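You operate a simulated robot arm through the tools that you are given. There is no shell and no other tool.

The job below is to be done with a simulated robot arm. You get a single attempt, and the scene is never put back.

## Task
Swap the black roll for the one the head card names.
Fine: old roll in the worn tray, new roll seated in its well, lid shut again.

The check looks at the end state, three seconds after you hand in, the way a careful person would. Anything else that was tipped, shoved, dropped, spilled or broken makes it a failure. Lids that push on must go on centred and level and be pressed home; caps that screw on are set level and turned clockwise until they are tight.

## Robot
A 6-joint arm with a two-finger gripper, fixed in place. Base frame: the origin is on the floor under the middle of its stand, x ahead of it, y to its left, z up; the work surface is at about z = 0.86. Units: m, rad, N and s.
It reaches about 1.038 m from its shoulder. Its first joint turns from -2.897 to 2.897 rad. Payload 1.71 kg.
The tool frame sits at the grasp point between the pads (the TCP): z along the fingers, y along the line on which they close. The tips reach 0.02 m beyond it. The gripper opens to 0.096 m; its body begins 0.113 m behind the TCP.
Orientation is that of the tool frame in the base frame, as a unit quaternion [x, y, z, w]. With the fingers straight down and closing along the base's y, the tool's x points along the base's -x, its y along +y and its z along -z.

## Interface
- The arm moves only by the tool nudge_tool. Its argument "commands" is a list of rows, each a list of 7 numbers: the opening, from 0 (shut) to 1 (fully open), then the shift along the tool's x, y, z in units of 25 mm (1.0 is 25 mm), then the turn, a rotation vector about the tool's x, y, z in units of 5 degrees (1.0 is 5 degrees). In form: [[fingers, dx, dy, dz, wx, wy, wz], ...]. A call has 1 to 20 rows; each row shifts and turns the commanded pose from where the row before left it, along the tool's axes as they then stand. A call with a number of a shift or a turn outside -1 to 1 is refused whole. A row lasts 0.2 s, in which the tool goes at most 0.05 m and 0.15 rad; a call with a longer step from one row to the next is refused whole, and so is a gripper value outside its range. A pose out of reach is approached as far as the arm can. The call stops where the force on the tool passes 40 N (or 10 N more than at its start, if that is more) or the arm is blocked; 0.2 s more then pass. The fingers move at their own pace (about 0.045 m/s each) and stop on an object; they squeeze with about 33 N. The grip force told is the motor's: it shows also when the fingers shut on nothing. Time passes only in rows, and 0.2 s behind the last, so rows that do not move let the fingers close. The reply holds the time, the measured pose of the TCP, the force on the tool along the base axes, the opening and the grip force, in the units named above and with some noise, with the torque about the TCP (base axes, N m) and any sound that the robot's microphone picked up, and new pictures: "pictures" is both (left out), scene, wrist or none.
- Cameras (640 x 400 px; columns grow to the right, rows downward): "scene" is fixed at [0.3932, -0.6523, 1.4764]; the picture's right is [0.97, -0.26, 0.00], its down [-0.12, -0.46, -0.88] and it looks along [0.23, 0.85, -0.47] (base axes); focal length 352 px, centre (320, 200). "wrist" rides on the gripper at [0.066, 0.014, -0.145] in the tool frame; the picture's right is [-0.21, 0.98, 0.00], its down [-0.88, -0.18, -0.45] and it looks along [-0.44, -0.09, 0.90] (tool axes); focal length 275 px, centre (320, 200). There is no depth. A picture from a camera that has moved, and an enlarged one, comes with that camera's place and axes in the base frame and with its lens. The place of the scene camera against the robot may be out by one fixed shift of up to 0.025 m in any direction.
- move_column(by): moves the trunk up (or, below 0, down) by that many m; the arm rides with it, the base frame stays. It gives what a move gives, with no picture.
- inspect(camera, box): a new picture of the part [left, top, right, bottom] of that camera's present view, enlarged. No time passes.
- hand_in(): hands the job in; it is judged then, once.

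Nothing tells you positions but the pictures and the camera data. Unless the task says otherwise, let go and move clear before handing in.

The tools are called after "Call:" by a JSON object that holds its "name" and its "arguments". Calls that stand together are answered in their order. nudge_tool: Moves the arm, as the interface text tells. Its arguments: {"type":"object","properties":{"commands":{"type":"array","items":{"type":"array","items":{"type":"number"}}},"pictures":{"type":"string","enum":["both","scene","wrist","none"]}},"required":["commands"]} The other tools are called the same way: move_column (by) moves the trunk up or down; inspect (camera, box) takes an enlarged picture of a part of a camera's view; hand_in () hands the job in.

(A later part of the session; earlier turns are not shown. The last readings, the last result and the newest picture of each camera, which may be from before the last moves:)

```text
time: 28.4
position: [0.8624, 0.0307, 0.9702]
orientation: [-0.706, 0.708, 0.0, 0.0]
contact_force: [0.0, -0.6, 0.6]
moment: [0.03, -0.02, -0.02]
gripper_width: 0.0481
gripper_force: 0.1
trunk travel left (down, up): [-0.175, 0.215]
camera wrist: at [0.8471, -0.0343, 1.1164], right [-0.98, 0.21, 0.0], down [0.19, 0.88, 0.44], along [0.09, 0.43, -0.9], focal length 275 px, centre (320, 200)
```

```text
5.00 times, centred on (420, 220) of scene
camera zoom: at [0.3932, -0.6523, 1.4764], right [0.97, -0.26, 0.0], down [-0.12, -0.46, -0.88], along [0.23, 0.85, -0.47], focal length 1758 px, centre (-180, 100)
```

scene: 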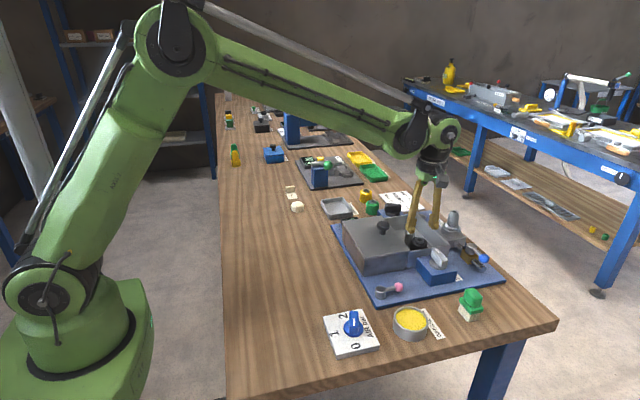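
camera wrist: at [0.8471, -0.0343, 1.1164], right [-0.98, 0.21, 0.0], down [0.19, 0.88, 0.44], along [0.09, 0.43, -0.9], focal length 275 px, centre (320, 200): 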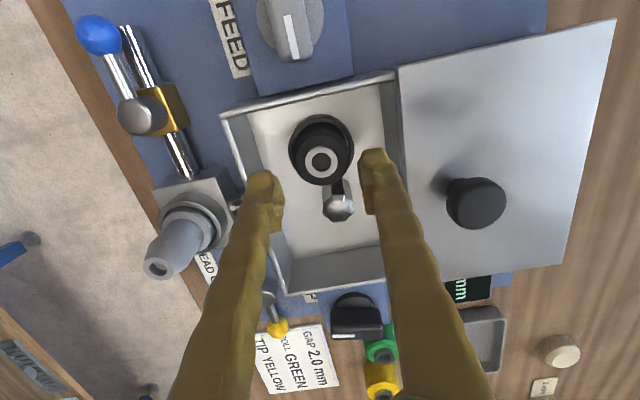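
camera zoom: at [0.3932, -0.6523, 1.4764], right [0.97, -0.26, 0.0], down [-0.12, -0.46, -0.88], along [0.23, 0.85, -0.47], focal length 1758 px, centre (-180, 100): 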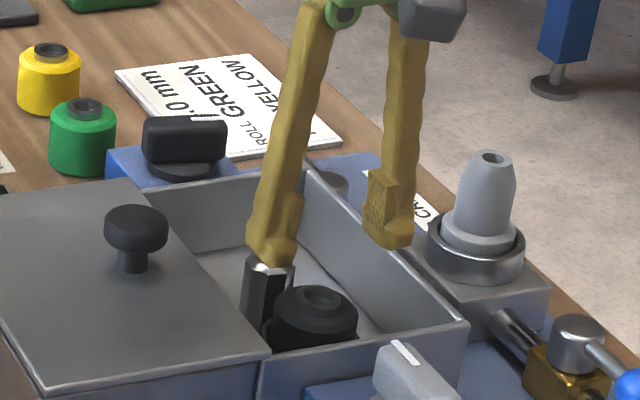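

The roll is centred between the fingers. I'll descend so the fingertips straddle the hub, with the tips at about z=0.914.

Call:
{"name": "nudge_tool", "arguments": {"commands": [[0.5, 0, 0.05, 0.5, 0, 0, 0], [0.5, 0, 0, 0.5, 0, 0, 0], [0.5, 0, 0, 0.3, 0, 0, 0], [0.5, 0, 0, 0.15, 0, 0, 0], [0.5, 0, 0, 0, 0, 0, 0]], "pictures": "both"}}

```text
time: 29.6
position: [0.8591, 0.0305, 0.9358]
orientation: [0.707, -0.707, 0.0, 0.001]
contact_force: [1.2, -0.9, 0.6]
moment: [0.04, 0.01, -0.05]
gripper_width: 0.0482
gripper_force: 0.1
trunk travel left (down, up): [-0.175, 0.215]
camera wrist: at [0.8454, -0.0349, 1.0811], right [-0.98, 0.21, 0.0], down [0.19, 0.88, 0.44], along [0.09, 0.43, -0.9], focal length 275 px, centre (320, 200)
```

scene: 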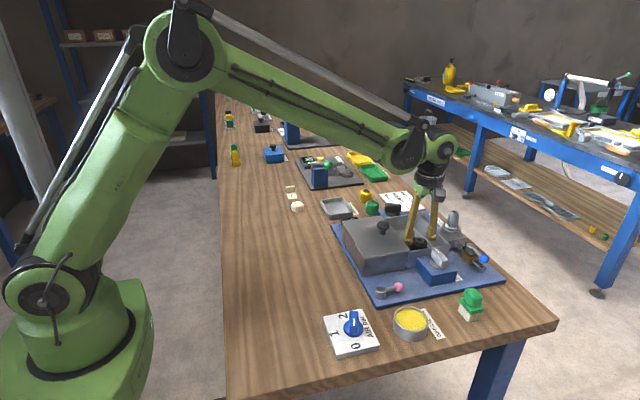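
wrist: 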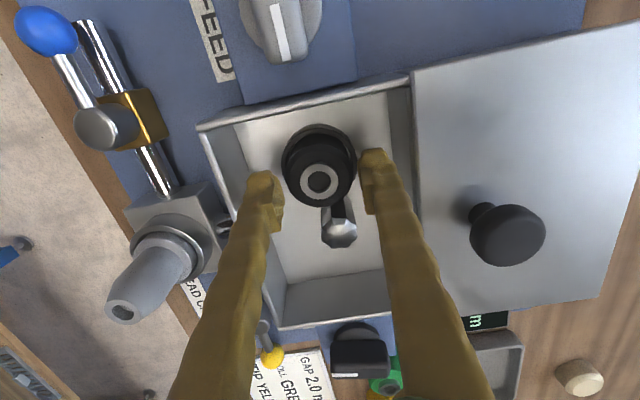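

The hub is exactly on the tool axis. I'll lower another 4 mm in small steps and close gently.

Call:
{"name": "nudge_tool", "arguments": {"commands": [[0.5, 0, 0, 0.08, 0, 0, 0], [0.5, 0, 0, 0.08, 0, 0, 0], [0.5, 0, 0, 0, 0, 0, 0], [0.35, 0, 0, 0, 0, 0, 0], [0.2, 0, 0, 0, 0, 0, 0], [0.1, 0, 0, 0, 0, 0, 0], [0.1, 0, 0, 0, 0, 0, 0], [0.1, 0, 0, 0, 0, 0, 0]], "pictures": "both"}}

```text
time: 30.7
position: [0.8437, 0.0319, 0.9478]
orientation: [0.707, -0.707, 0.006, -0.008]
contact_force: [-1.1, 0.4, 1.0]
moment: [0.0, -0.13, 0.01]
gripper_width: 0.0
gripper_force: 1.7
trunk travel left (down, up): [-0.175, 0.215]
stopped in row 5: the force on the tool passed its limit at 46 N (the readings are from after the stop); the commanded pose is now the measured one
camera wrist: at [0.8259, -0.0343, 1.0931], right [-0.98, 0.21, -0.02], down [0.18, 0.88, 0.45], along [0.11, 0.43, -0.89], focal length 275 px, centre (320, 200)
```

scene: 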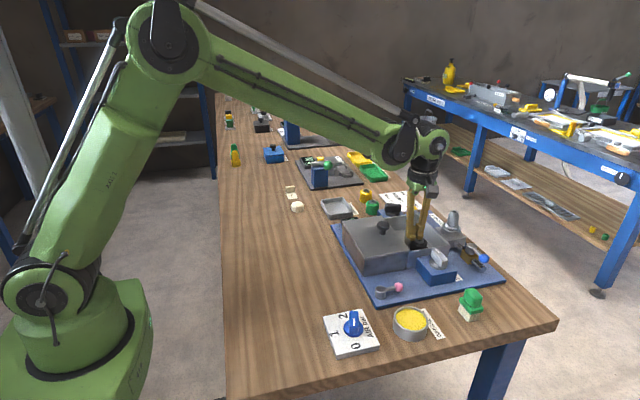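
wrist: 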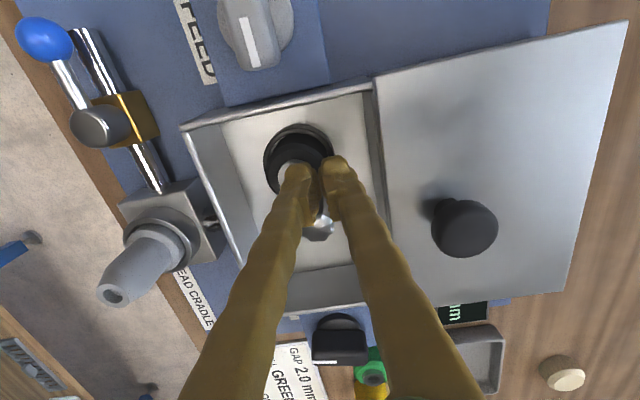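

The fingertips rode up on the chamfer below the hub and closed on nothing, but the roll looks undisturbed. The box interior spans x 0.803–0.917, so there is room for a body grip. I'll rise, straighten and re-open.

Call:
{"name": "nudge_tool", "arguments": {"commands": [[0, 0, 0, -0.6, 0, 0, 0], [0.3, 0, 0, -0.6, -0.227, 0.032, 0], [0.58, 0, 0, 0, 0, 0, 0], [0.58, 0, -0.6, 0, 0, 0, 0], [0.58, 0, 0, 0, 0, 0, 0], [0.58, 0, 0, 0, 0, 0, 0]], "pictures": "both"}}

```text
time: 32.1
position: [0.8608, 0.0296, 0.9746]
orientation: [-0.707, 0.708, 0.0, -0.002]
contact_force: [0.4, -0.3, 0.4]
moment: [-0.01, 0.05, -0.02]
gripper_width: 0.0557
gripper_force: 0.1
trunk travel left (down, up): [-0.175, 0.215]
camera wrist: at [0.8473, -0.0359, 1.1211], right [-0.98, 0.21, 0.0], down [0.19, 0.88, 0.44], along [0.09, 0.43, -0.9], focal length 275 px, centre (320, 200)
```

scene: 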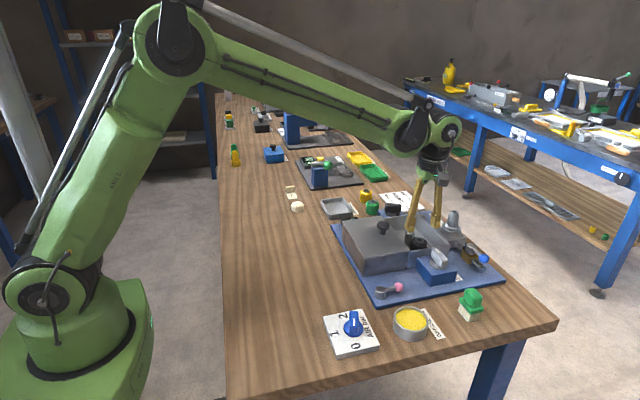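
wrist: 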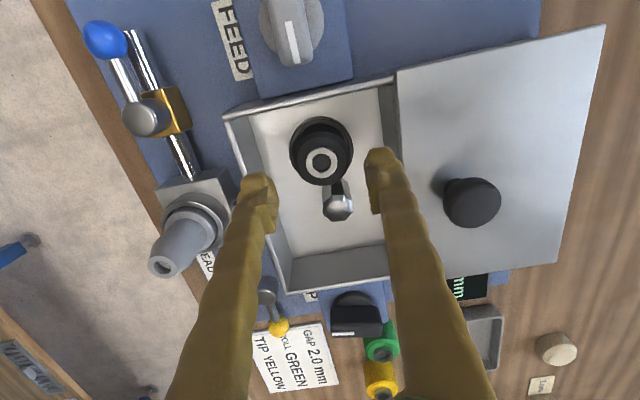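

Call:
{"name": "inspect", "arguments": {"camera": "wrist", "box": [270, 100, 370, 220]}}

```text
3.33 times, centred on (320, 160) of wrist
camera zoom: at [0.8473, -0.0359, 1.1211], right [-0.98, 0.21, 0.0], down [0.19, 0.88, 0.44], along [0.09, 0.43, -0.9], focal length 918 px, centre (320, 333)
```

zoom: 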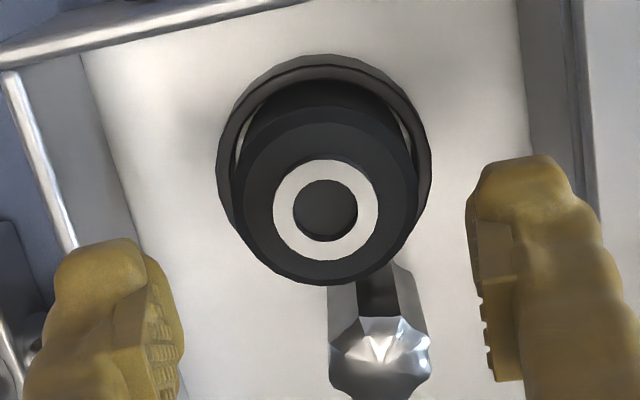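

I'll apply a 1 mm correction and descend beside the body in two stages, checking force and picture.

Call:
{"name": "nudge_tool", "arguments": {"commands": [[0.58, -0.02, 0.044, 0.6, 0, 0, 0], [0.58, 0, 0, 0.6, 0, 0, 0], [0.58, 0, 0, 0.5, 0, 0, 0], [0.58, 0, 0, 0.4, 0, 0, 0], [0.58, 0, 0, 0, 0, 0, 0]], "pictures": "wrist"}}

```text
time: 33.3
position: [0.8607, 0.0314, 0.9215]
orientation: [-0.707, 0.708, 0.0, -0.003]
contact_force: [-1.1, -0.1, -1.1]
moment: [-0.02, 0.01, -0.01]
gripper_width: 0.0557
gripper_force: 0.1
trunk travel left (down, up): [-0.175, 0.215]
camera wrist: at [0.8465, -0.0335, 1.0678], right [-0.98, 0.21, 0.0], down [0.19, 0.88, 0.44], along [0.09, 0.43, -0.9], focal length 275 px, centre (320, 200)
```

wrist: 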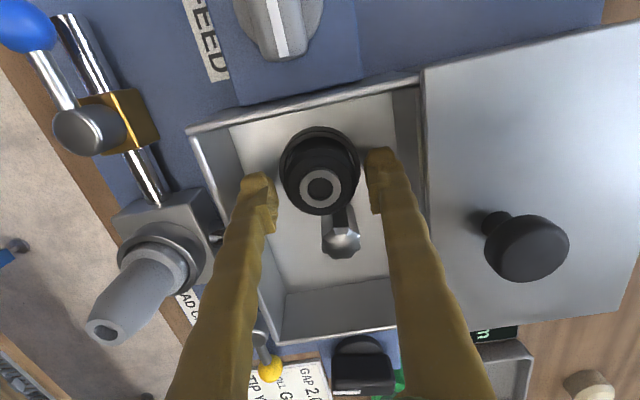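

Centred with no contact. I'll go down to TCP z≈0.905, then close on the body.

Call:
{"name": "nudge_tool", "arguments": {"commands": [[0.58, 0, 0, 0.3, 0, 0, 0], [0.58, 0, 0, 0.3, 0, 0, 0], [0.58, 0, 0, 0.05, 0, 0, 0], [0.58, 0, 0, 0, 0, 0, 0]], "pictures": "wrist"}}

```text
time: 34.3
position: [0.8497, 0.0307, 0.921]
orientation: [-0.706, 0.708, -0.007, 0.004]
contact_force: [32.4, 0.1, 18.2]
moment: [-0.02, -0.07, 0.03]
gripper_width: 0.0549
gripper_force: 0.0
trunk travel left (down, up): [-0.175, 0.215]
stopped in row 4: the force on the tool passed its limit at 42 N (the readings are from after the stop); the commanded pose is now the measured one
camera wrist: at [0.8329, -0.0338, 1.0663], right [-0.98, 0.21, -0.02], down [0.18, 0.88, 0.44], along [0.11, 0.43, -0.9], focal length 275 px, centre (320, 200)
```

wrist: 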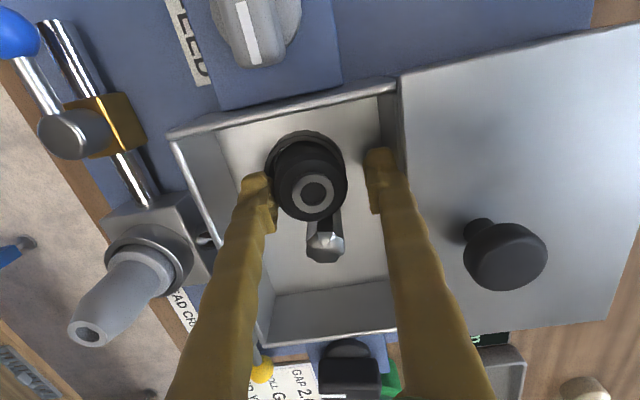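

The descent met resistance, probably from the rim of the cup around the roll. I'll look closely before going further.

Call:
{"name": "inspect", "arguments": {"camera": "scene", "box": [390, 215, 440, 255]}}

Call:
{"name": "inspect", "arguments": {"camera": "wrist", "box": [230, 110, 410, 270]}}

```text
10.00 times, centred on (415, 235) of scene
camera zoom: at [0.3932, -0.6523, 1.4764], right [0.97, -0.26, 0.0], down [-0.12, -0.46, -0.88], along [0.23, 0.85, -0.47], focal length 3516 px, centre (-630, -150)
```

zoom: 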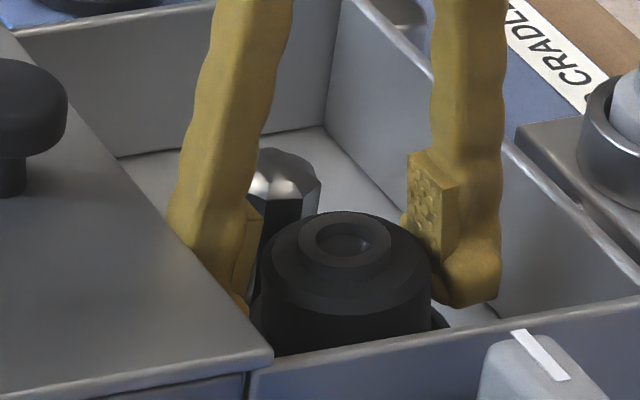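

```text
2.50 times, centred on (320, 190) of wrist
camera zoom: at [0.8329, -0.0338, 1.0663], right [-0.98, 0.21, -0.02], down [0.18, 0.88, 0.44], along [0.11, 0.43, -0.9], focal length 688 px, centre (320, 225)
```

zoom: 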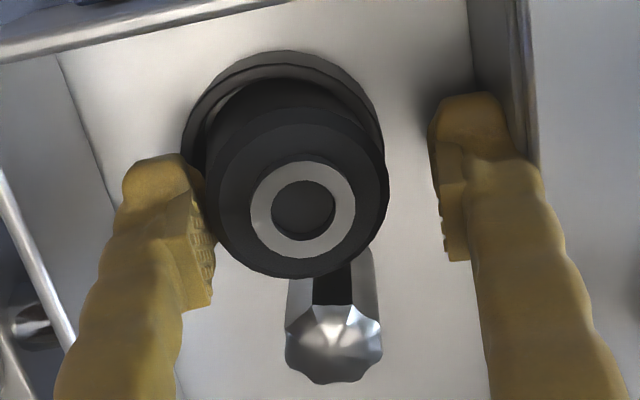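

The +x fingertip is resting against the body and the −x one is near the wall, so I probably met the cup rim at around z≈0.885. I'll back off, straighten and recentre, then go only to TCP z≈0.914.

Call:
{"name": "nudge_tool", "arguments": {"commands": [[0.58, 0, -0.25, -0.2, 0, 0, 0], [0.58, 0, -0.15, -0.6, 0, 0, 0], [0.58, 0, 0, -0.5, -0.178, -0.046, 0], [0.58, 0, 0, 0, 0, 0, 0], [0.58, 0, 0, 0, 0, 0, 0]], "pictures": "wrist"}}

Call:
{"name": "inspect", "arguments": {"camera": "wrist", "box": [270, 100, 370, 220]}}

Call:
{"name": "inspect", "arguments": {"camera": "scene", "box": [390, 215, 440, 255]}}

```text
time: 35.5
position: [0.8568, 0.0313, 0.9525]
orientation: [-0.706, 0.708, 0.002, -0.001]
contact_force: [0.0, 0.0, 0.0]
moment: [-0.02, 0.04, 0.03]
gripper_width: 0.0557
gripper_force: 0.2
trunk travel left (down, up): [-0.175, 0.215]
camera wrist: at [0.8436, -0.0343, 1.0976], right [-0.98, 0.21, 0.0], down [0.19, 0.88, 0.44], along [0.09, 0.44, -0.9], focal length 275 px, centre (320, 200)
```

wrist: 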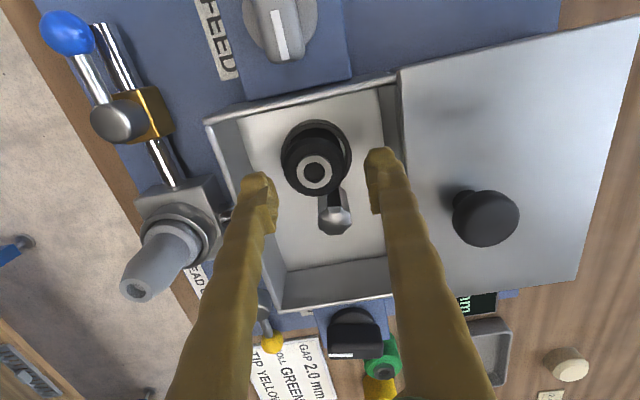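

```text
3.33 times, centred on (320, 160) of wrist
camera zoom: at [0.8436, -0.0343, 1.0976], right [-0.98, 0.21, 0.0], down [0.19, 0.88, 0.44], along [0.09, 0.44, -0.9], focal length 918 px, centre (320, 333)
```

zoom: 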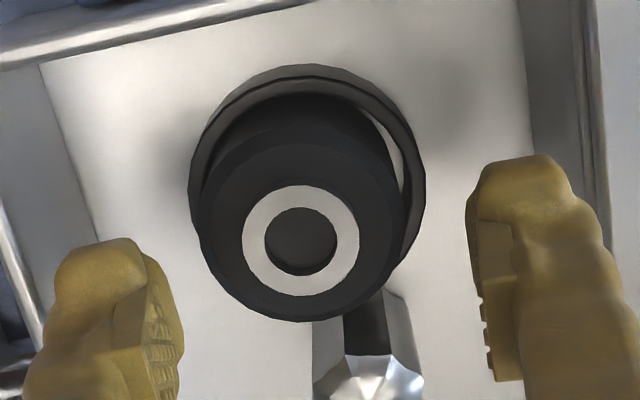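

```text
10.00 times, centred on (415, 235) of scene
camera zoom: at [0.3932, -0.6523, 1.4764], right [0.97, -0.26, 0.0], down [-0.12, -0.46, -0.88], along [0.23, 0.85, -0.47], focal length 3516 px, centre (-630, -150)
```

zoom: 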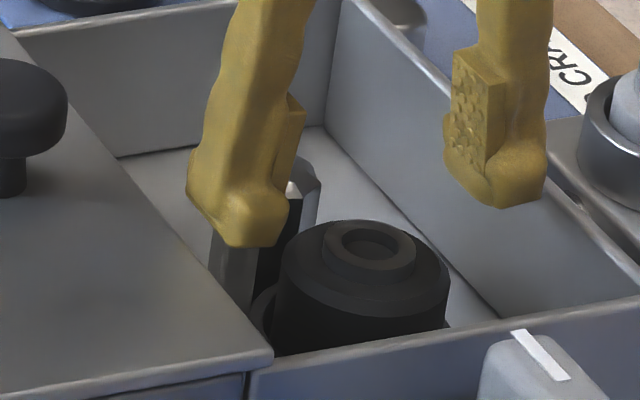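

Call:
{"name": "inspect", "arguments": {"camera": "scene", "box": [408, 230, 440, 252]}}

Call:
{"name": "inspect", "arguments": {"camera": "wrist", "box": [280, 110, 360, 210]}}

```text
16.00 times, centred on (424, 241) of scene
camera zoom: at [0.3932, -0.6523, 1.4764], right [0.97, -0.26, 0.0], down [-0.12, -0.46, -0.88], along [0.23, 0.85, -0.47], focal length 5626 px, centre (-1344, -456)
```

zoom: 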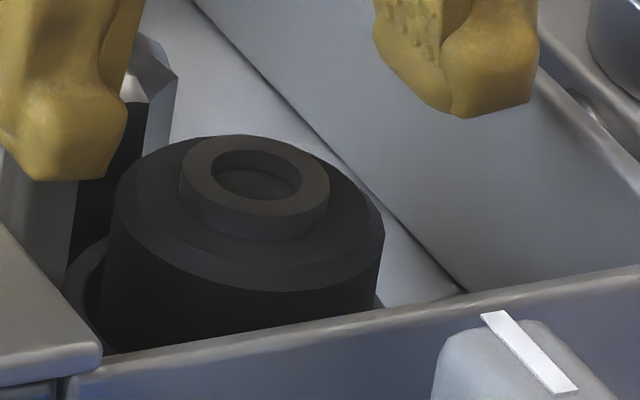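

```text
4.00 times, centred on (320, 160) of wrist
camera zoom: at [0.8436, -0.0343, 1.0976], right [-0.98, 0.21, 0.0], down [0.19, 0.88, 0.44], along [0.09, 0.44, -0.9], focal length 1101 px, centre (320, 360)
```

zoom: 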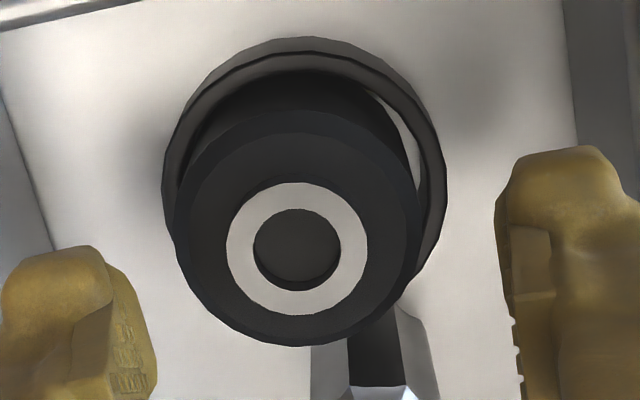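

I've worked out the heights: hub top about 0.919, body shoulder about 0.910, and cup rim about 0.893–0.899. The grip band is therefore roughly 9 mm, with TCP at z≈0.9205. I'll recentre and descend to that.

Call:
{"name": "nudge_tool", "arguments": {"commands": [[0.58, 0, -0.15, 0, 0, 0, 0], [0.58, 0, 0, 0.5, 0, 0, 0], [0.58, 0, 0, 0.5, 0, 0, 0], [0.58, 0, 0, 0.26, 0, 0, 0], [0.58, 0, 0, 0, 0, 0, 0]], "pictures": "wrist"}}

Call:
{"name": "inspect", "arguments": {"camera": "scene", "box": [390, 215, 440, 255]}}

Call:
{"name": "inspect", "arguments": {"camera": "wrist", "box": [230, 110, 410, 270]}}

```text
time: 36.7
position: [0.8601, 0.0313, 0.9215]
orientation: [-0.707, 0.708, 0.001, -0.001]
contact_force: [-0.2, 0.3, 0.0]
moment: [0.01, -0.01, 0.04]
gripper_width: 0.0555
gripper_force: 0.0
trunk travel left (down, up): [-0.175, 0.215]
camera wrist: at [0.8466, -0.0344, 1.0666], right [-0.98, 0.21, 0.0], down [0.19, 0.88, 0.44], along [0.09, 0.44, -0.9], focal length 275 px, centre (320, 200)
```

wrist: 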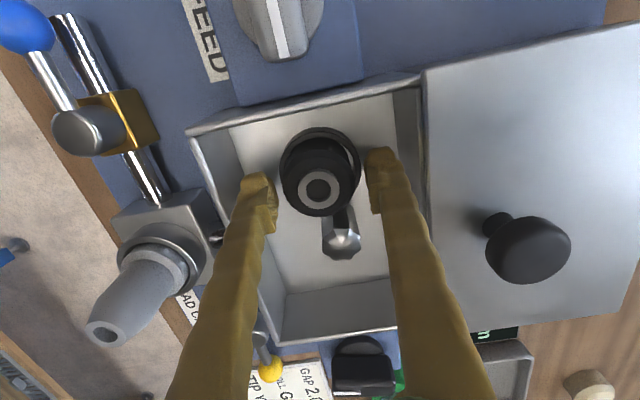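

```text
10.00 times, centred on (415, 235) of scene
camera zoom: at [0.3932, -0.6523, 1.4764], right [0.97, -0.26, 0.0], down [-0.12, -0.46, -0.88], along [0.23, 0.85, -0.47], focal length 3516 px, centre (-630, -150)
```

zoom: 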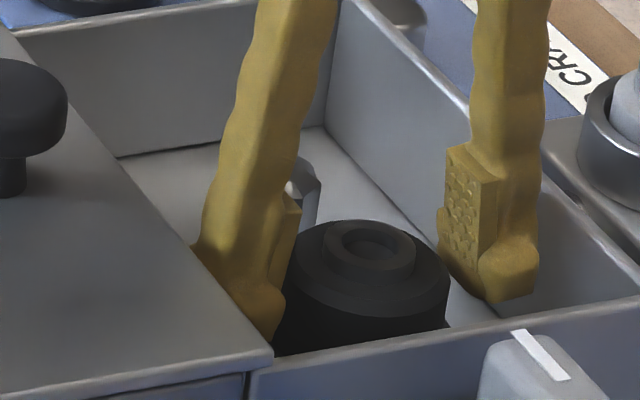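

```text
2.50 times, centred on (320, 190) of wrist
camera zoom: at [0.8466, -0.0344, 1.0666], right [-0.98, 0.21, 0.0], down [0.19, 0.88, 0.44], along [0.09, 0.44, -0.9], focal length 688 px, centre (320, 225)
```

zoom: 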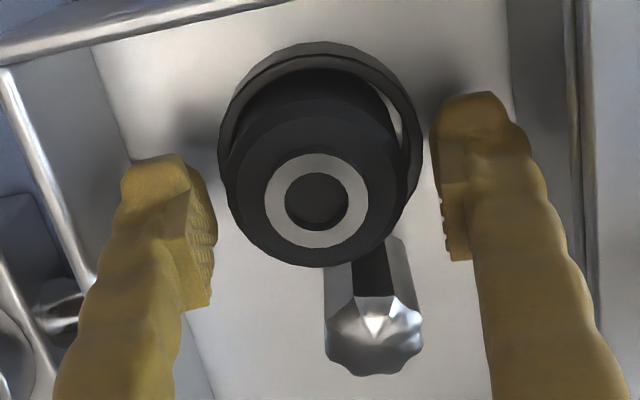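

The tips are below the shoulder with no contact. Closing on the body.

Call:
{"name": "nudge_tool", "arguments": {"commands": [[0.5, 0, 0, 0, 0, 0, 0], [0.46, 0, 0, 0, 0, 0, 0], [0.42, 0, 0, 0, 0, 0, 0], [0.38, 0, 0, 0, 0, 0, 0], [0.35, 0, 0, 0, 0, 0, 0], [0.35, 0, 0, 0, 0, 0, 0]], "pictures": "wrist"}}

Call:
{"name": "inspect", "arguments": {"camera": "scene", "box": [390, 215, 440, 255]}}

```text
time: 38.1
position: [0.8606, 0.031, 0.9227]
orientation: [-0.707, 0.707, 0.001, -0.002]
contact_force: [1.3, 0.3, 0.9]
moment: [0.02, 0.02, 0.01]
gripper_width: 0.0423
gripper_force: 33.0
trunk travel left (down, up): [-0.175, 0.215]
camera wrist: at [0.8465, -0.0344, 1.0668], right [-0.98, 0.21, 0.0], down [0.19, 0.88, 0.44], along [0.09, 0.44, -0.9], focal length 275 px, centre (320, 200)
```

wrist: 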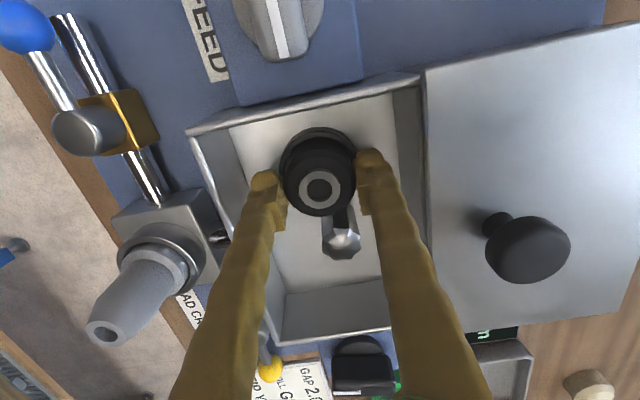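

```text
10.00 times, centred on (415, 235) of scene
camera zoom: at [0.3932, -0.6523, 1.4764], right [0.97, -0.26, 0.0], down [-0.12, -0.46, -0.88], along [0.23, 0.85, -0.47], focal length 3516 px, centre (-630, -150)
```

zoom: 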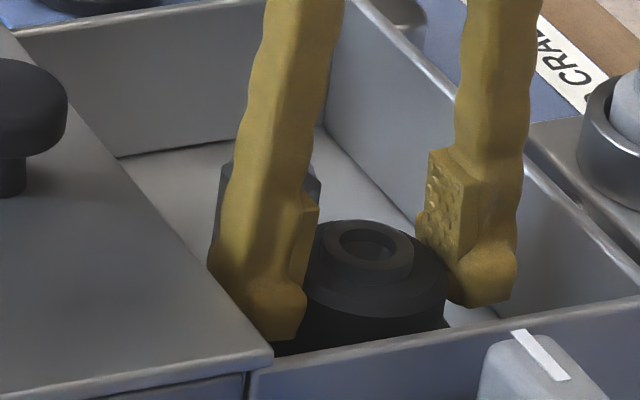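

Gripped at 42 mm with balanced force. I'll lift slowly and watch.

Call:
{"name": "nudge_tool", "arguments": {"commands": [[0.3, 0, 0, -0.1, 0, 0, 0], [0.3, 0, 0, -0.2, 0, 0, 0], [0.3, 0, 0, -0.3, 0, 0, 0], [0.3, 0, 0, 0, 0, 0, 0]], "pictures": "wrist"}}

Call:
{"name": "inspect", "arguments": {"camera": "scene", "box": [390, 215, 440, 255]}}

```text
time: 39.1
position: [0.8595, 0.0315, 0.9364]
orientation: [-0.706, 0.708, 0.001, -0.001]
contact_force: [-1.1, 0.1, -1.7]
moment: [0.0, 0.0, -0.02]
gripper_width: 0.0423
gripper_force: 33.4
trunk travel left (down, up): [-0.175, 0.215]
camera wrist: at [0.8464, -0.0341, 1.0822], right [-0.98, 0.21, 0.0], down [0.19, 0.88, 0.44], along [0.09, 0.44, -0.9], focal length 275 px, centre (320, 200)
```

wrist: 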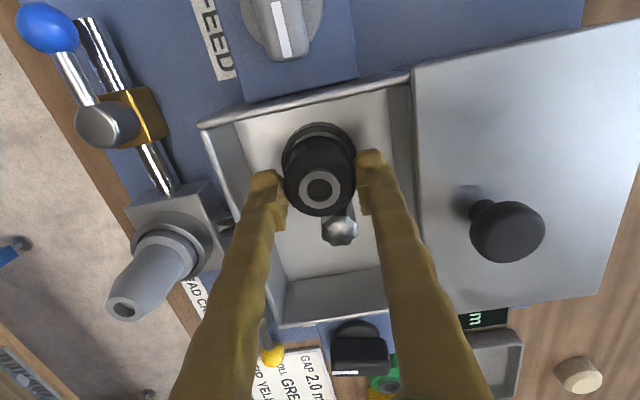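

```text
10.00 times, centred on (415, 235) of scene
camera zoom: at [0.3932, -0.6523, 1.4764], right [0.97, -0.26, 0.0], down [-0.12, -0.46, -0.88], along [0.23, 0.85, -0.47], focal length 3516 px, centre (-630, -150)
```

zoom: 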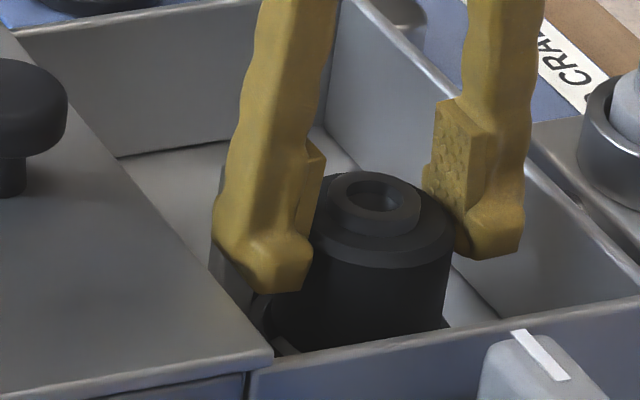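

The roll is out of the cup. I'll lift clear to about z=1.05 and carry it over towards the worn tray, which I put near (0.726, 0.329).

Call:
{"name": "nudge_tool", "arguments": {"commands": [[0.3, 0, 0, -0.5, 0, 0, 0], [0.3, 0, 0, -0.8, 0, 0, 0], [0.3, 0, 0, -0.9, 0, 0, 0], [0.3, 0, 0, -0.9, 0, 0, 0], [0.3, 0, 0, -0.9, 0, 0, 0], [0.3, 0, 0, -0.5, 0, 0, 0], [0.3, 0, 0, 0, 0, 0, 0]], "pictures": "wrist"}}

Call:
{"name": "nudge_tool", "arguments": {"commands": [[0.3, -0.4, 0.2, 0, 0, 0, 0], [0.3, -0.85, 0.38, 0, 0, 0, 0], [0.3, -0.85, 0.38, 0, 0, 0, 0], [0.3, -0.85, 0.38, 0, 0, 0, 0], [0.3, -0.85, 0.38, 0, 0, 0, 0], [0.3, -0.85, 0.38, 0, 0, 0, 0], [0.3, -0.85, 0.38, 0, 0, 0, 0], [0.3, -0.85, 0.38, 0, 0, 0, 0], [0.3, -0.85, 0.38, 0, 0, 0, 0], [0.3, -0.85, 0.38, 0, 0, 0, 0], [0.3, -0.85, 0.38, 0, 0, 0, 0], [0.3, -0.85, 0.38, 0, 0, 0, 0], [0.3, -0.85, 0.38, 0, 0, 0, 0], [0.3, -0.85, 0.38, 0, 0, 0, 0], [0.3, -0.5, 0.3, 0, 0, 0, 0], [0.3, 0, 0, 0, 0, 0, 0]], "pictures": "both"}}

```text
time: 40.7
position: [0.8594, 0.0318, 1.0485]
orientation: [-0.707, 0.707, 0.001, -0.001]
contact_force: [-1.3, -0.3, -0.5]
moment: [0.02, 0.03, -0.03]
gripper_width: 0.0422
gripper_force: 33.4
trunk travel left (down, up): [-0.175, 0.215]
camera wrist: at [0.8465, -0.0349, 1.1937], right [-0.98, 0.21, 0.0], down [0.19, 0.88, 0.44], along [0.09, 0.44, -0.9], focal length 275 px, centre (320, 200)
```

wrist: 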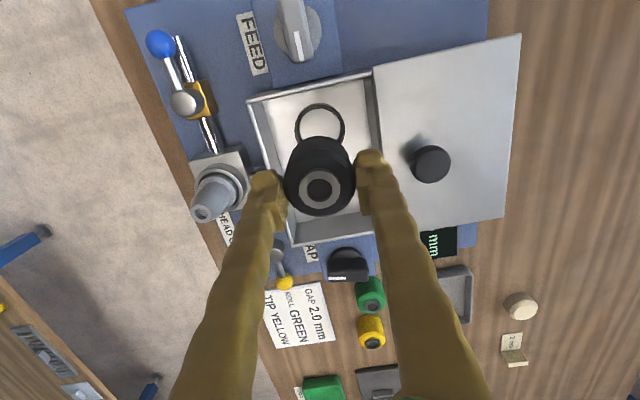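

```text
time: 44.1
position: [0.7266, 0.3299, 1.0504]
orientation: [0.707, -0.707, -0.002, 0.001]
contact_force: [0.0, 0.4, -0.6]
moment: [-0.03, 0.01, -0.01]
gripper_width: 0.0422
gripper_force: 33.2
trunk travel left (down, up): [-0.175, 0.215]
camera wrist: at [0.7122, 0.2649, 1.1954], right [-0.98, 0.21, 0.0], down [0.19, 0.88, 0.44], along [0.09, 0.44, -0.9], focal length 275 px, centre (320, 200)
```

scene: 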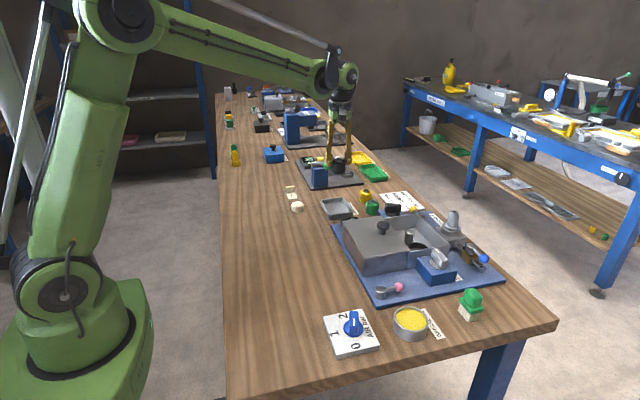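
wrist: 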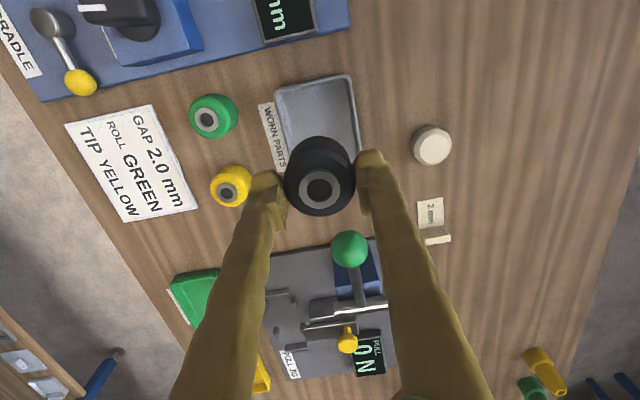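

The roll is now over the tray. I'll check the tray before lowering.

Call:
{"name": "inspect", "arguments": {"camera": "wrist", "box": [250, 60, 390, 230]}}

Call:
{"name": "inspect", "arguments": {"camera": "scene", "box": [290, 130, 400, 230]}}

```text
2.35 times, centred on (320, 145) of wrist
camera zoom: at [0.7122, 0.2649, 1.1954], right [-0.98, 0.21, 0.0], down [0.19, 0.88, 0.44], along [0.09, 0.44, -0.9], focal length 648 px, centre (320, 329)
```

zoom: 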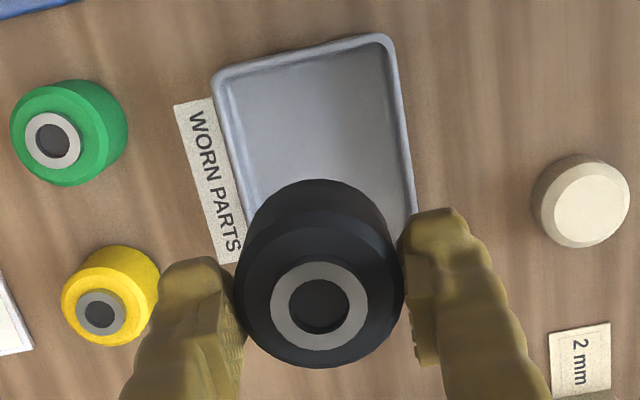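

```text
4.00 times, centred on (345, 180) of scene
camera zoom: at [0.3932, -0.6523, 1.4764], right [0.97, -0.26, 0.0], down [-0.12, -0.46, -0.88], along [0.23, 0.85, -0.47], focal length 1407 px, centre (220, 280)
```

zoom: 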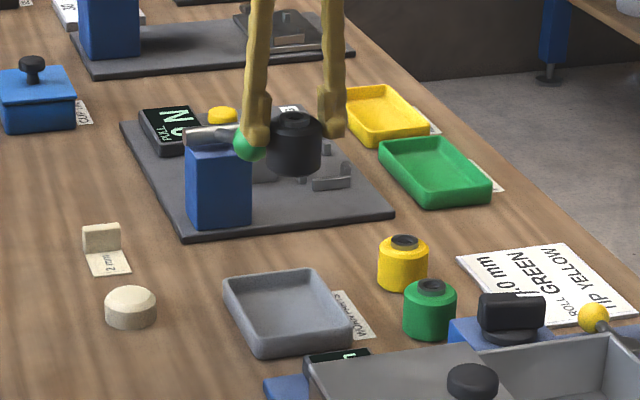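

The tray is clear and the roll hangs upright over it. I'll lower in stages, shifting slightly to the tray's middle.

Call:
{"name": "nudge_tool", "arguments": {"commands": [[0.3, -0.16, 0.1, 0.5, 0, 0, 0], [0.3, 0, 0, 0.9, 0, 0, 0], [0.3, 0, 0, 0.9, 0, 0, 0], [0.3, 0, 0, 0.9, 0, 0, 0], [0.3, 0, 0, 0.9, 0, 0, 0], [0.3, 0, 0, 0.6, 0, 0, 0], [0.3, 0, 0, 0.3, 0, 0, 0], [0.3, 0, 0, 0, 0, 0, 0]], "pictures": "both"}}

Call:
{"name": "inspect", "arguments": {"camera": "scene", "box": [310, 175, 370, 230]}}

```text
time: 45.9
position: [0.7227, 0.3334, 0.9235]
orientation: [0.707, -0.707, -0.002, 0.001]
contact_force: [0.3, -0.2, -1.0]
moment: [0.0, -0.02, 0.01]
gripper_width: 0.0421
gripper_force: 33.3
trunk travel left (down, up): [-0.175, 0.215]
camera wrist: at [0.7091, 0.2676, 1.0694], right [-0.98, 0.21, 0.0], down [0.19, 0.88, 0.44], along [0.09, 0.44, -0.9], focal length 275 px, centre (320, 200)
```

scene: 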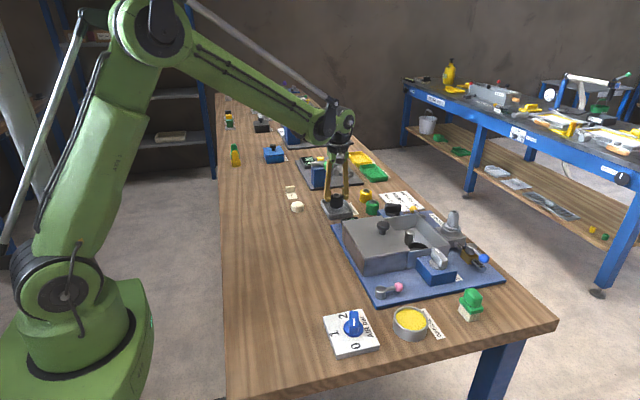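
wrist: 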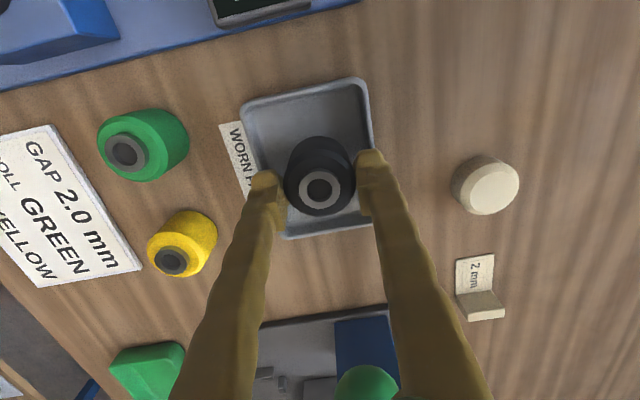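

```text
7.27 times, centred on (340, 202) of scene
camera zoom: at [0.3932, -0.6523, 1.4764], right [0.97, -0.26, 0.0], down [-0.12, -0.46, -0.88], along [0.23, 0.85, -0.47], focal length 2557 px, centre (174, 182)
```

zoom: 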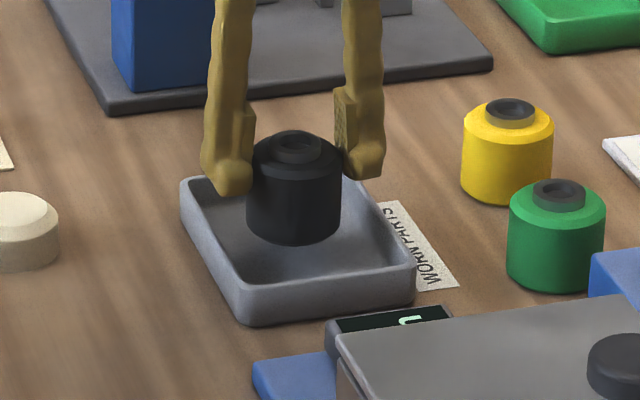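

The roll is inside the tray outline and just above its floor. I'll lower in small steps until it touches.

Call:
{"name": "nudge_tool", "arguments": {"commands": [[0.3, 0, 0, 0.1, 0, 0, 0], [0.3, 0, 0, 0.1, 0, 0, 0], [0.3, 0, 0, 0.1, 0, 0, 0], [0.3, 0, 0, 0, 0, 0, 0]], "pictures": "none"}}

Call:
{"name": "inspect", "arguments": {"camera": "scene", "box": [310, 175, 370, 230]}}

```text
time: 46.9
position: [0.7237, 0.3337, 0.9168]
orientation: [-0.707, 0.708, 0.001, -0.001]
contact_force: [-0.6, 0.6, -1.3]
moment: [0.01, -0.01, 0.0]
gripper_width: 0.042
gripper_force: 32.8
trunk travel left (down, up): [-0.175, 0.215]
```

```text
7.27 times, centred on (340, 202) of scene
camera zoom: at [0.3932, -0.6523, 1.4764], right [0.97, -0.26, 0.0], down [-0.12, -0.46, -0.88], along [0.23, 0.85, -0.47], focal length 2557 px, centre (174, 182)
```

zoom: 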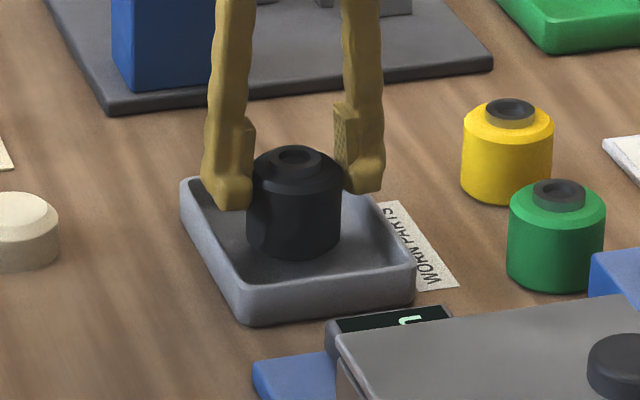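

Call:
{"name": "nudge_tool", "arguments": {"commands": [[0.3, 0, 0, 0.05, 0, 0, 0], [0.3, 0, 0, 0.05, 0, 0, 0], [0.3, 0, 0, 0, 0, 0, 0]], "pictures": "none"}}

```text
time: 47.7
position: [0.7221, 0.3339, 0.9138]
orientation: [0.708, -0.707, -0.001, 0.001]
contact_force: [0.7, 0.9, -0.8]
moment: [0.0, 0.01, 0.01]
gripper_width: 0.0419
gripper_force: 33.6
trunk travel left (down, up): [-0.175, 0.215]
```

The roll hasn't touched the tray floor yet. I'll continue in 1 mm steps.

Call:
{"name": "nudge_tool", "arguments": {"commands": [[0.3, 0, 0, 0.05, 0, 0, 0], [0.3, 0, 0, 0.04, 0, 0, 0], [0.3, 0, 0, 0, 0, 0, 0]], "pictures": "none"}}

Call:
{"name": "inspect", "arguments": {"camera": "scene", "box": [310, 175, 370, 230]}}

```text
time: 48.5
position: [0.7215, 0.3334, 0.9114]
orientation: [-0.707, 0.707, 0.0, -0.001]
contact_force: [-0.2, 1.2, -1.0]
moment: [0.0, 0.01, -0.02]
gripper_width: 0.0421
gripper_force: 32.8
trunk travel left (down, up): [-0.175, 0.215]
```

```text
7.27 times, centred on (340, 202) of scene
camera zoom: at [0.3932, -0.6523, 1.4764], right [0.97, -0.26, 0.0], down [-0.12, -0.46, -0.88], along [0.23, 0.85, -0.47], focal length 2557 px, centre (174, 182)
```

zoom: 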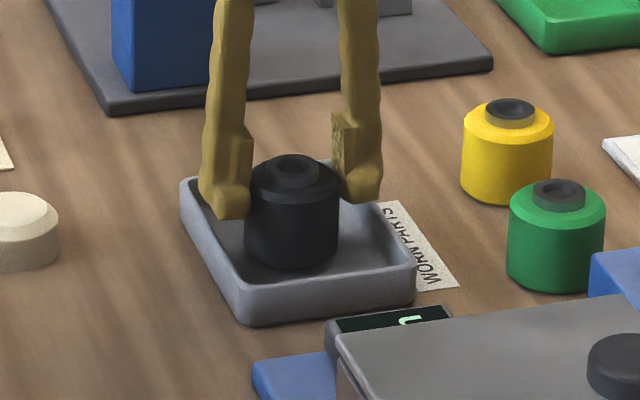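

Call:
{"name": "nudge_tool", "arguments": {"commands": [[0.3, 0, 0, 0.04, 0, 0, 0], [0.3, 0, 0, 0.04, 0, 0, 0], [0.3, 0, 0, 0, 0, 0, 0]], "pictures": "wrist"}}

Call:
{"name": "inspect", "arguments": {"camera": "scene", "box": [325, 180, 365, 220]}}

Call:
{"name": "inspect", "arguments": {"camera": "wrist", "box": [230, 70, 400, 250]}}

```text
time: 49.3
position: [0.723, 0.3329, 0.9093]
orientation: [-0.707, 0.707, 0.002, 0.0]
contact_force: [-0.5, -0.4, -0.3]
moment: [-0.01, -0.02, 0.03]
gripper_width: 0.0421
gripper_force: 33.0
trunk travel left (down, up): [-0.175, 0.215]
camera wrist: at [0.7084, 0.2675, 1.0555], right [-0.98, 0.21, 0.0], down [0.19, 0.88, 0.44], along [0.09, 0.44, -0.9], focal length 275 px, centre (320, 200)
```

wrist: 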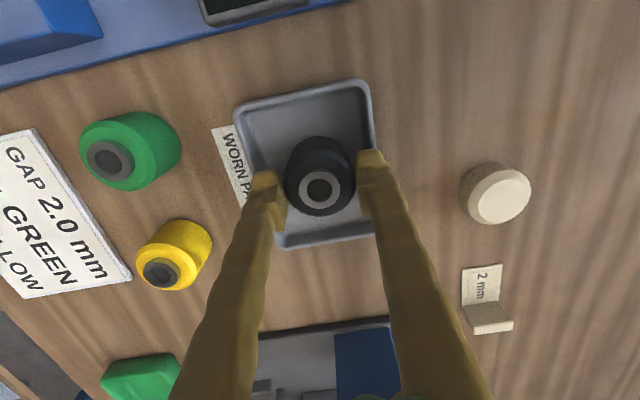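

```text
10.00 times, centred on (345, 200) of scene
camera zoom: at [0.3932, -0.6523, 1.4764], right [0.97, -0.26, 0.0], down [-0.12, -0.46, -0.88], along [0.23, 0.85, -0.47], focal length 3516 px, centre (70, 200)
```

zoom: 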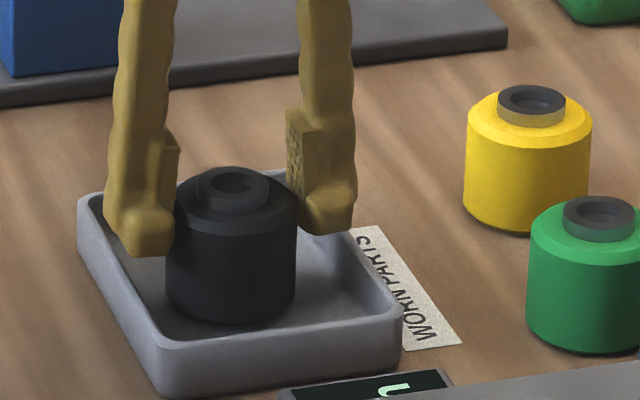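

```text
2.22 times, centred on (315, 160) of wrist
camera zoom: at [0.7084, 0.2675, 1.0555], right [-0.98, 0.21, 0.0], down [0.19, 0.88, 0.44], along [0.09, 0.44, -0.9], focal length 612 px, centre (331, 289)
```

zoom: 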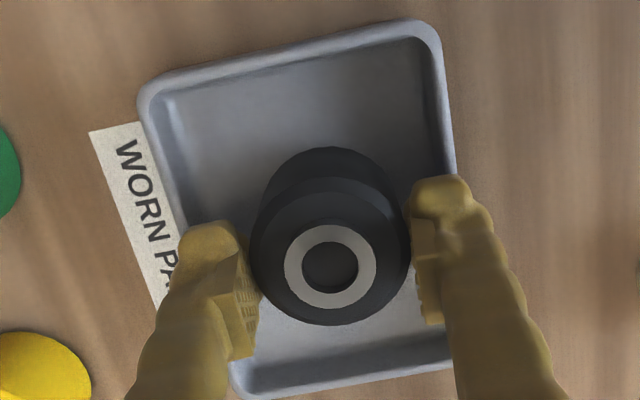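

The tray rim is at about 0.877, so the tips still have margin. I'll keep lowering 1 mm at a time until I feel contact.

Call:
{"name": "nudge_tool", "arguments": {"commands": [[0.3, 0, 0, 0.04, 0, 0, 0], [0.3, 0, 0, 0.04, 0, 0, 0], [0.3, 0, 0, 0, 0, 0, 0]], "pictures": "none"}}

```text
time: 50.1
position: [0.7216, 0.3345, 0.9083]
orientation: [-0.706, 0.708, 0.002, -0.002]
contact_force: [4.2, 1.1, 10.9]
moment: [-0.02, -0.14, 0.01]
gripper_width: 0.0422
gripper_force: 33.2
trunk travel left (down, up): [-0.175, 0.215]
```

It is touching, with about 11 N upward on the tool. I'll relieve slightly, then open and back up.

Call:
{"name": "nudge_tool", "arguments": {"commands": [[0.3, 0, 0, -0.04, 0, 0, 0], [0.45, 0, 0, 0, 0, 0, 0], [0.52, 0, 0, 0, 0, 0, 0], [0.56, 0, 0, 0, 0, 0, 0], [0.56, 0, 0, 0, 0, 0, 0]], "pictures": "wrist"}}

Call:
{"name": "inspect", "arguments": {"camera": "scene", "box": [325, 180, 365, 220]}}

```text
time: 51.3
position: [0.722, 0.3337, 0.9093]
orientation: [-0.706, 0.708, 0.001, -0.001]
contact_force: [0.1, -0.4, -0.7]
moment: [0.01, -0.03, -0.01]
gripper_width: 0.0537
gripper_force: 0.1
trunk travel left (down, up): [-0.175, 0.215]
camera wrist: at [0.7081, 0.2678, 1.0545], right [-0.98, 0.21, 0.0], down [0.19, 0.88, 0.44], along [0.09, 0.44, -0.9], focal length 275 px, centre (320, 200)
```

wrist: 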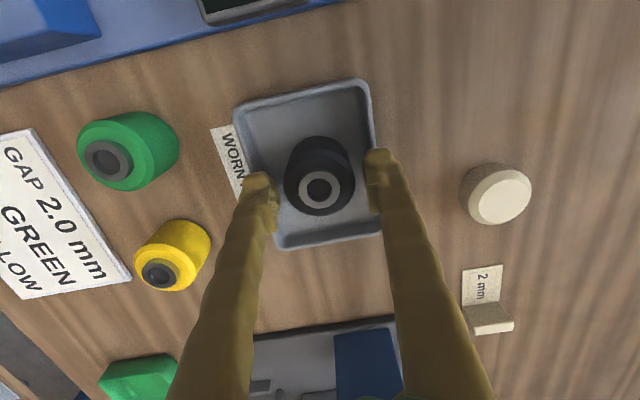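

```text
10.00 times, centred on (345, 200) of scene
camera zoom: at [0.3932, -0.6523, 1.4764], right [0.97, -0.26, 0.0], down [-0.12, -0.46, -0.88], along [0.23, 0.85, -0.47], focal length 3516 px, centre (70, 200)
```

zoom: 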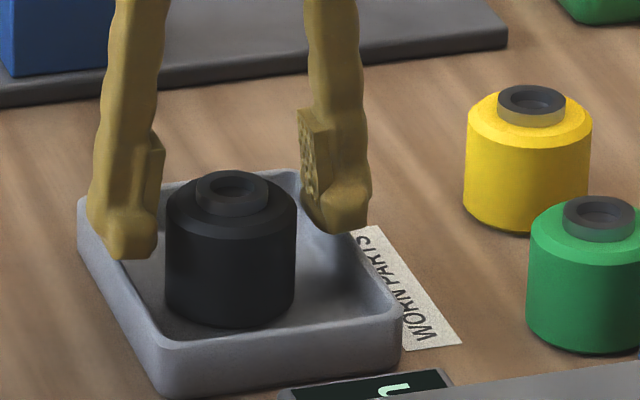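

The black roll stands in the tray. I'll rise straight up, then move over the green roll near (0.837, 0.292).

Call:
{"name": "nudge_tool", "arguments": {"commands": [[0.56, 0, 0, -0.4, 0, 0, 0], [0.56, 0, 0, -0.8, 0, 0, 0], [0.56, 0, 0, -0.9, 0, 0, 0], [0.58, 0, 0, -0.9, 0, 0, 0], [0.58, 0, 0, -0.5, 0, 0, 0], [0.58, 0.28, -0.77, 0, 0, 0, 0], [0.58, 0.28, -0.77, 0, 0, 0, 0], [0.58, 0.28, -0.77, 0, 0, 0, 0], [0.58, 0.28, -0.77, 0, 0, 0, 0], [0.58, 0.28, -0.77, 0, 0, 0, 0], [0.58, 0.28, -0.77, 0, 0, 0, 0], [0.58, 0, 0, 0, 0, 0, 0]], "pictures": "both"}}

Call:
{"name": "inspect", "arguments": {"camera": "wrist", "box": [230, 100, 410, 270]}}

Call:
{"name": "inspect", "arguments": {"camera": "scene", "box": [325, 180, 405, 230]}}

```text
time: 53.9
position: [0.838, 0.2912, 0.9964]
orientation: [-0.706, 0.708, 0.001, -0.001]
contact_force: [1.0, -0.6, 0.0]
moment: [-0.07, -0.03, -0.01]
gripper_width: 0.0556
gripper_force: 0.1
trunk travel left (down, up): [-0.175, 0.215]
camera wrist: at [0.824, 0.2253, 1.1417], right [-0.98, 0.21, 0.0], down [0.19, 0.88, 0.44], along [0.09, 0.44, -0.9], focal length 275 px, centre (320, 200)
```

scene: 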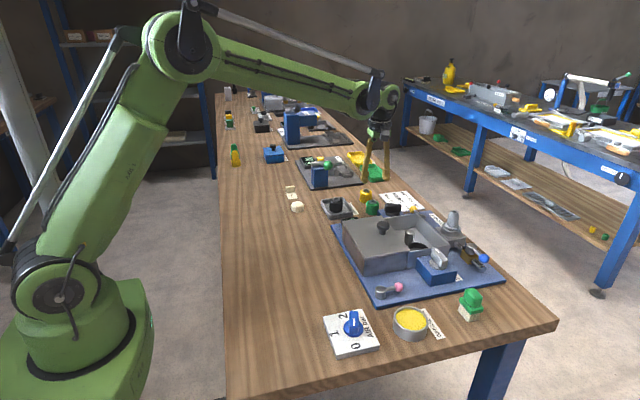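
wrist: 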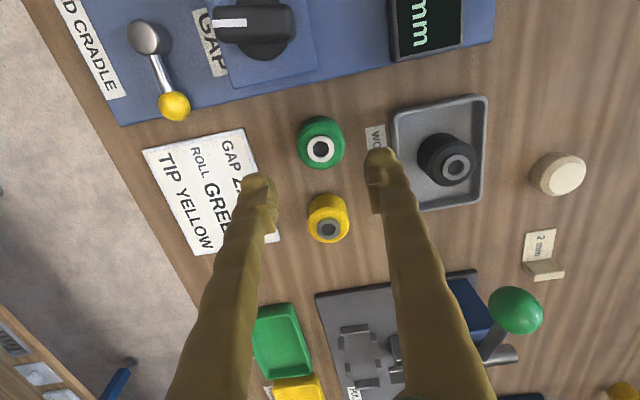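

```text
2.35 times, centred on (320, 185) of wrist
camera zoom: at [0.824, 0.2253, 1.1417], right [-0.98, 0.21, 0.0], down [0.19, 0.88, 0.44], along [0.09, 0.44, -0.9], focal length 648 px, centre (320, 235)
```

zoom: 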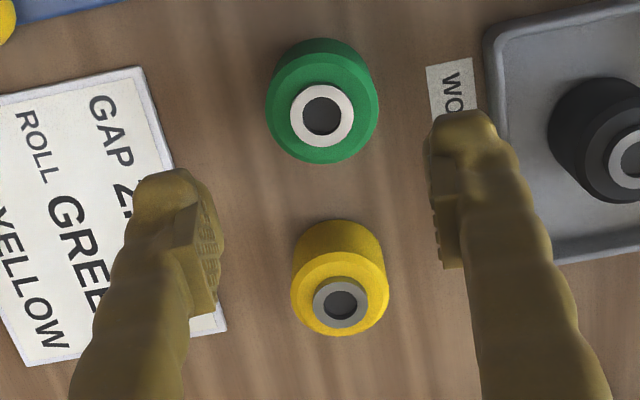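

```text
8.00 times, centred on (365, 205) of scene
camera zoom: at [0.3932, -0.6523, 1.4764], right [0.97, -0.26, 0.0], down [-0.12, -0.46, -0.88], along [0.23, 0.85, -0.47], focal length 2813 px, centre (-40, 160)
```

zoom: 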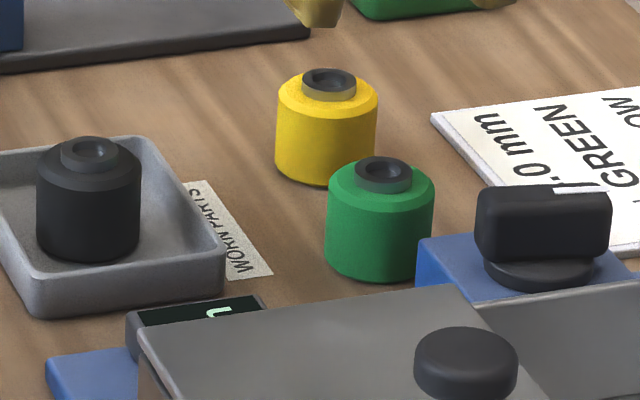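

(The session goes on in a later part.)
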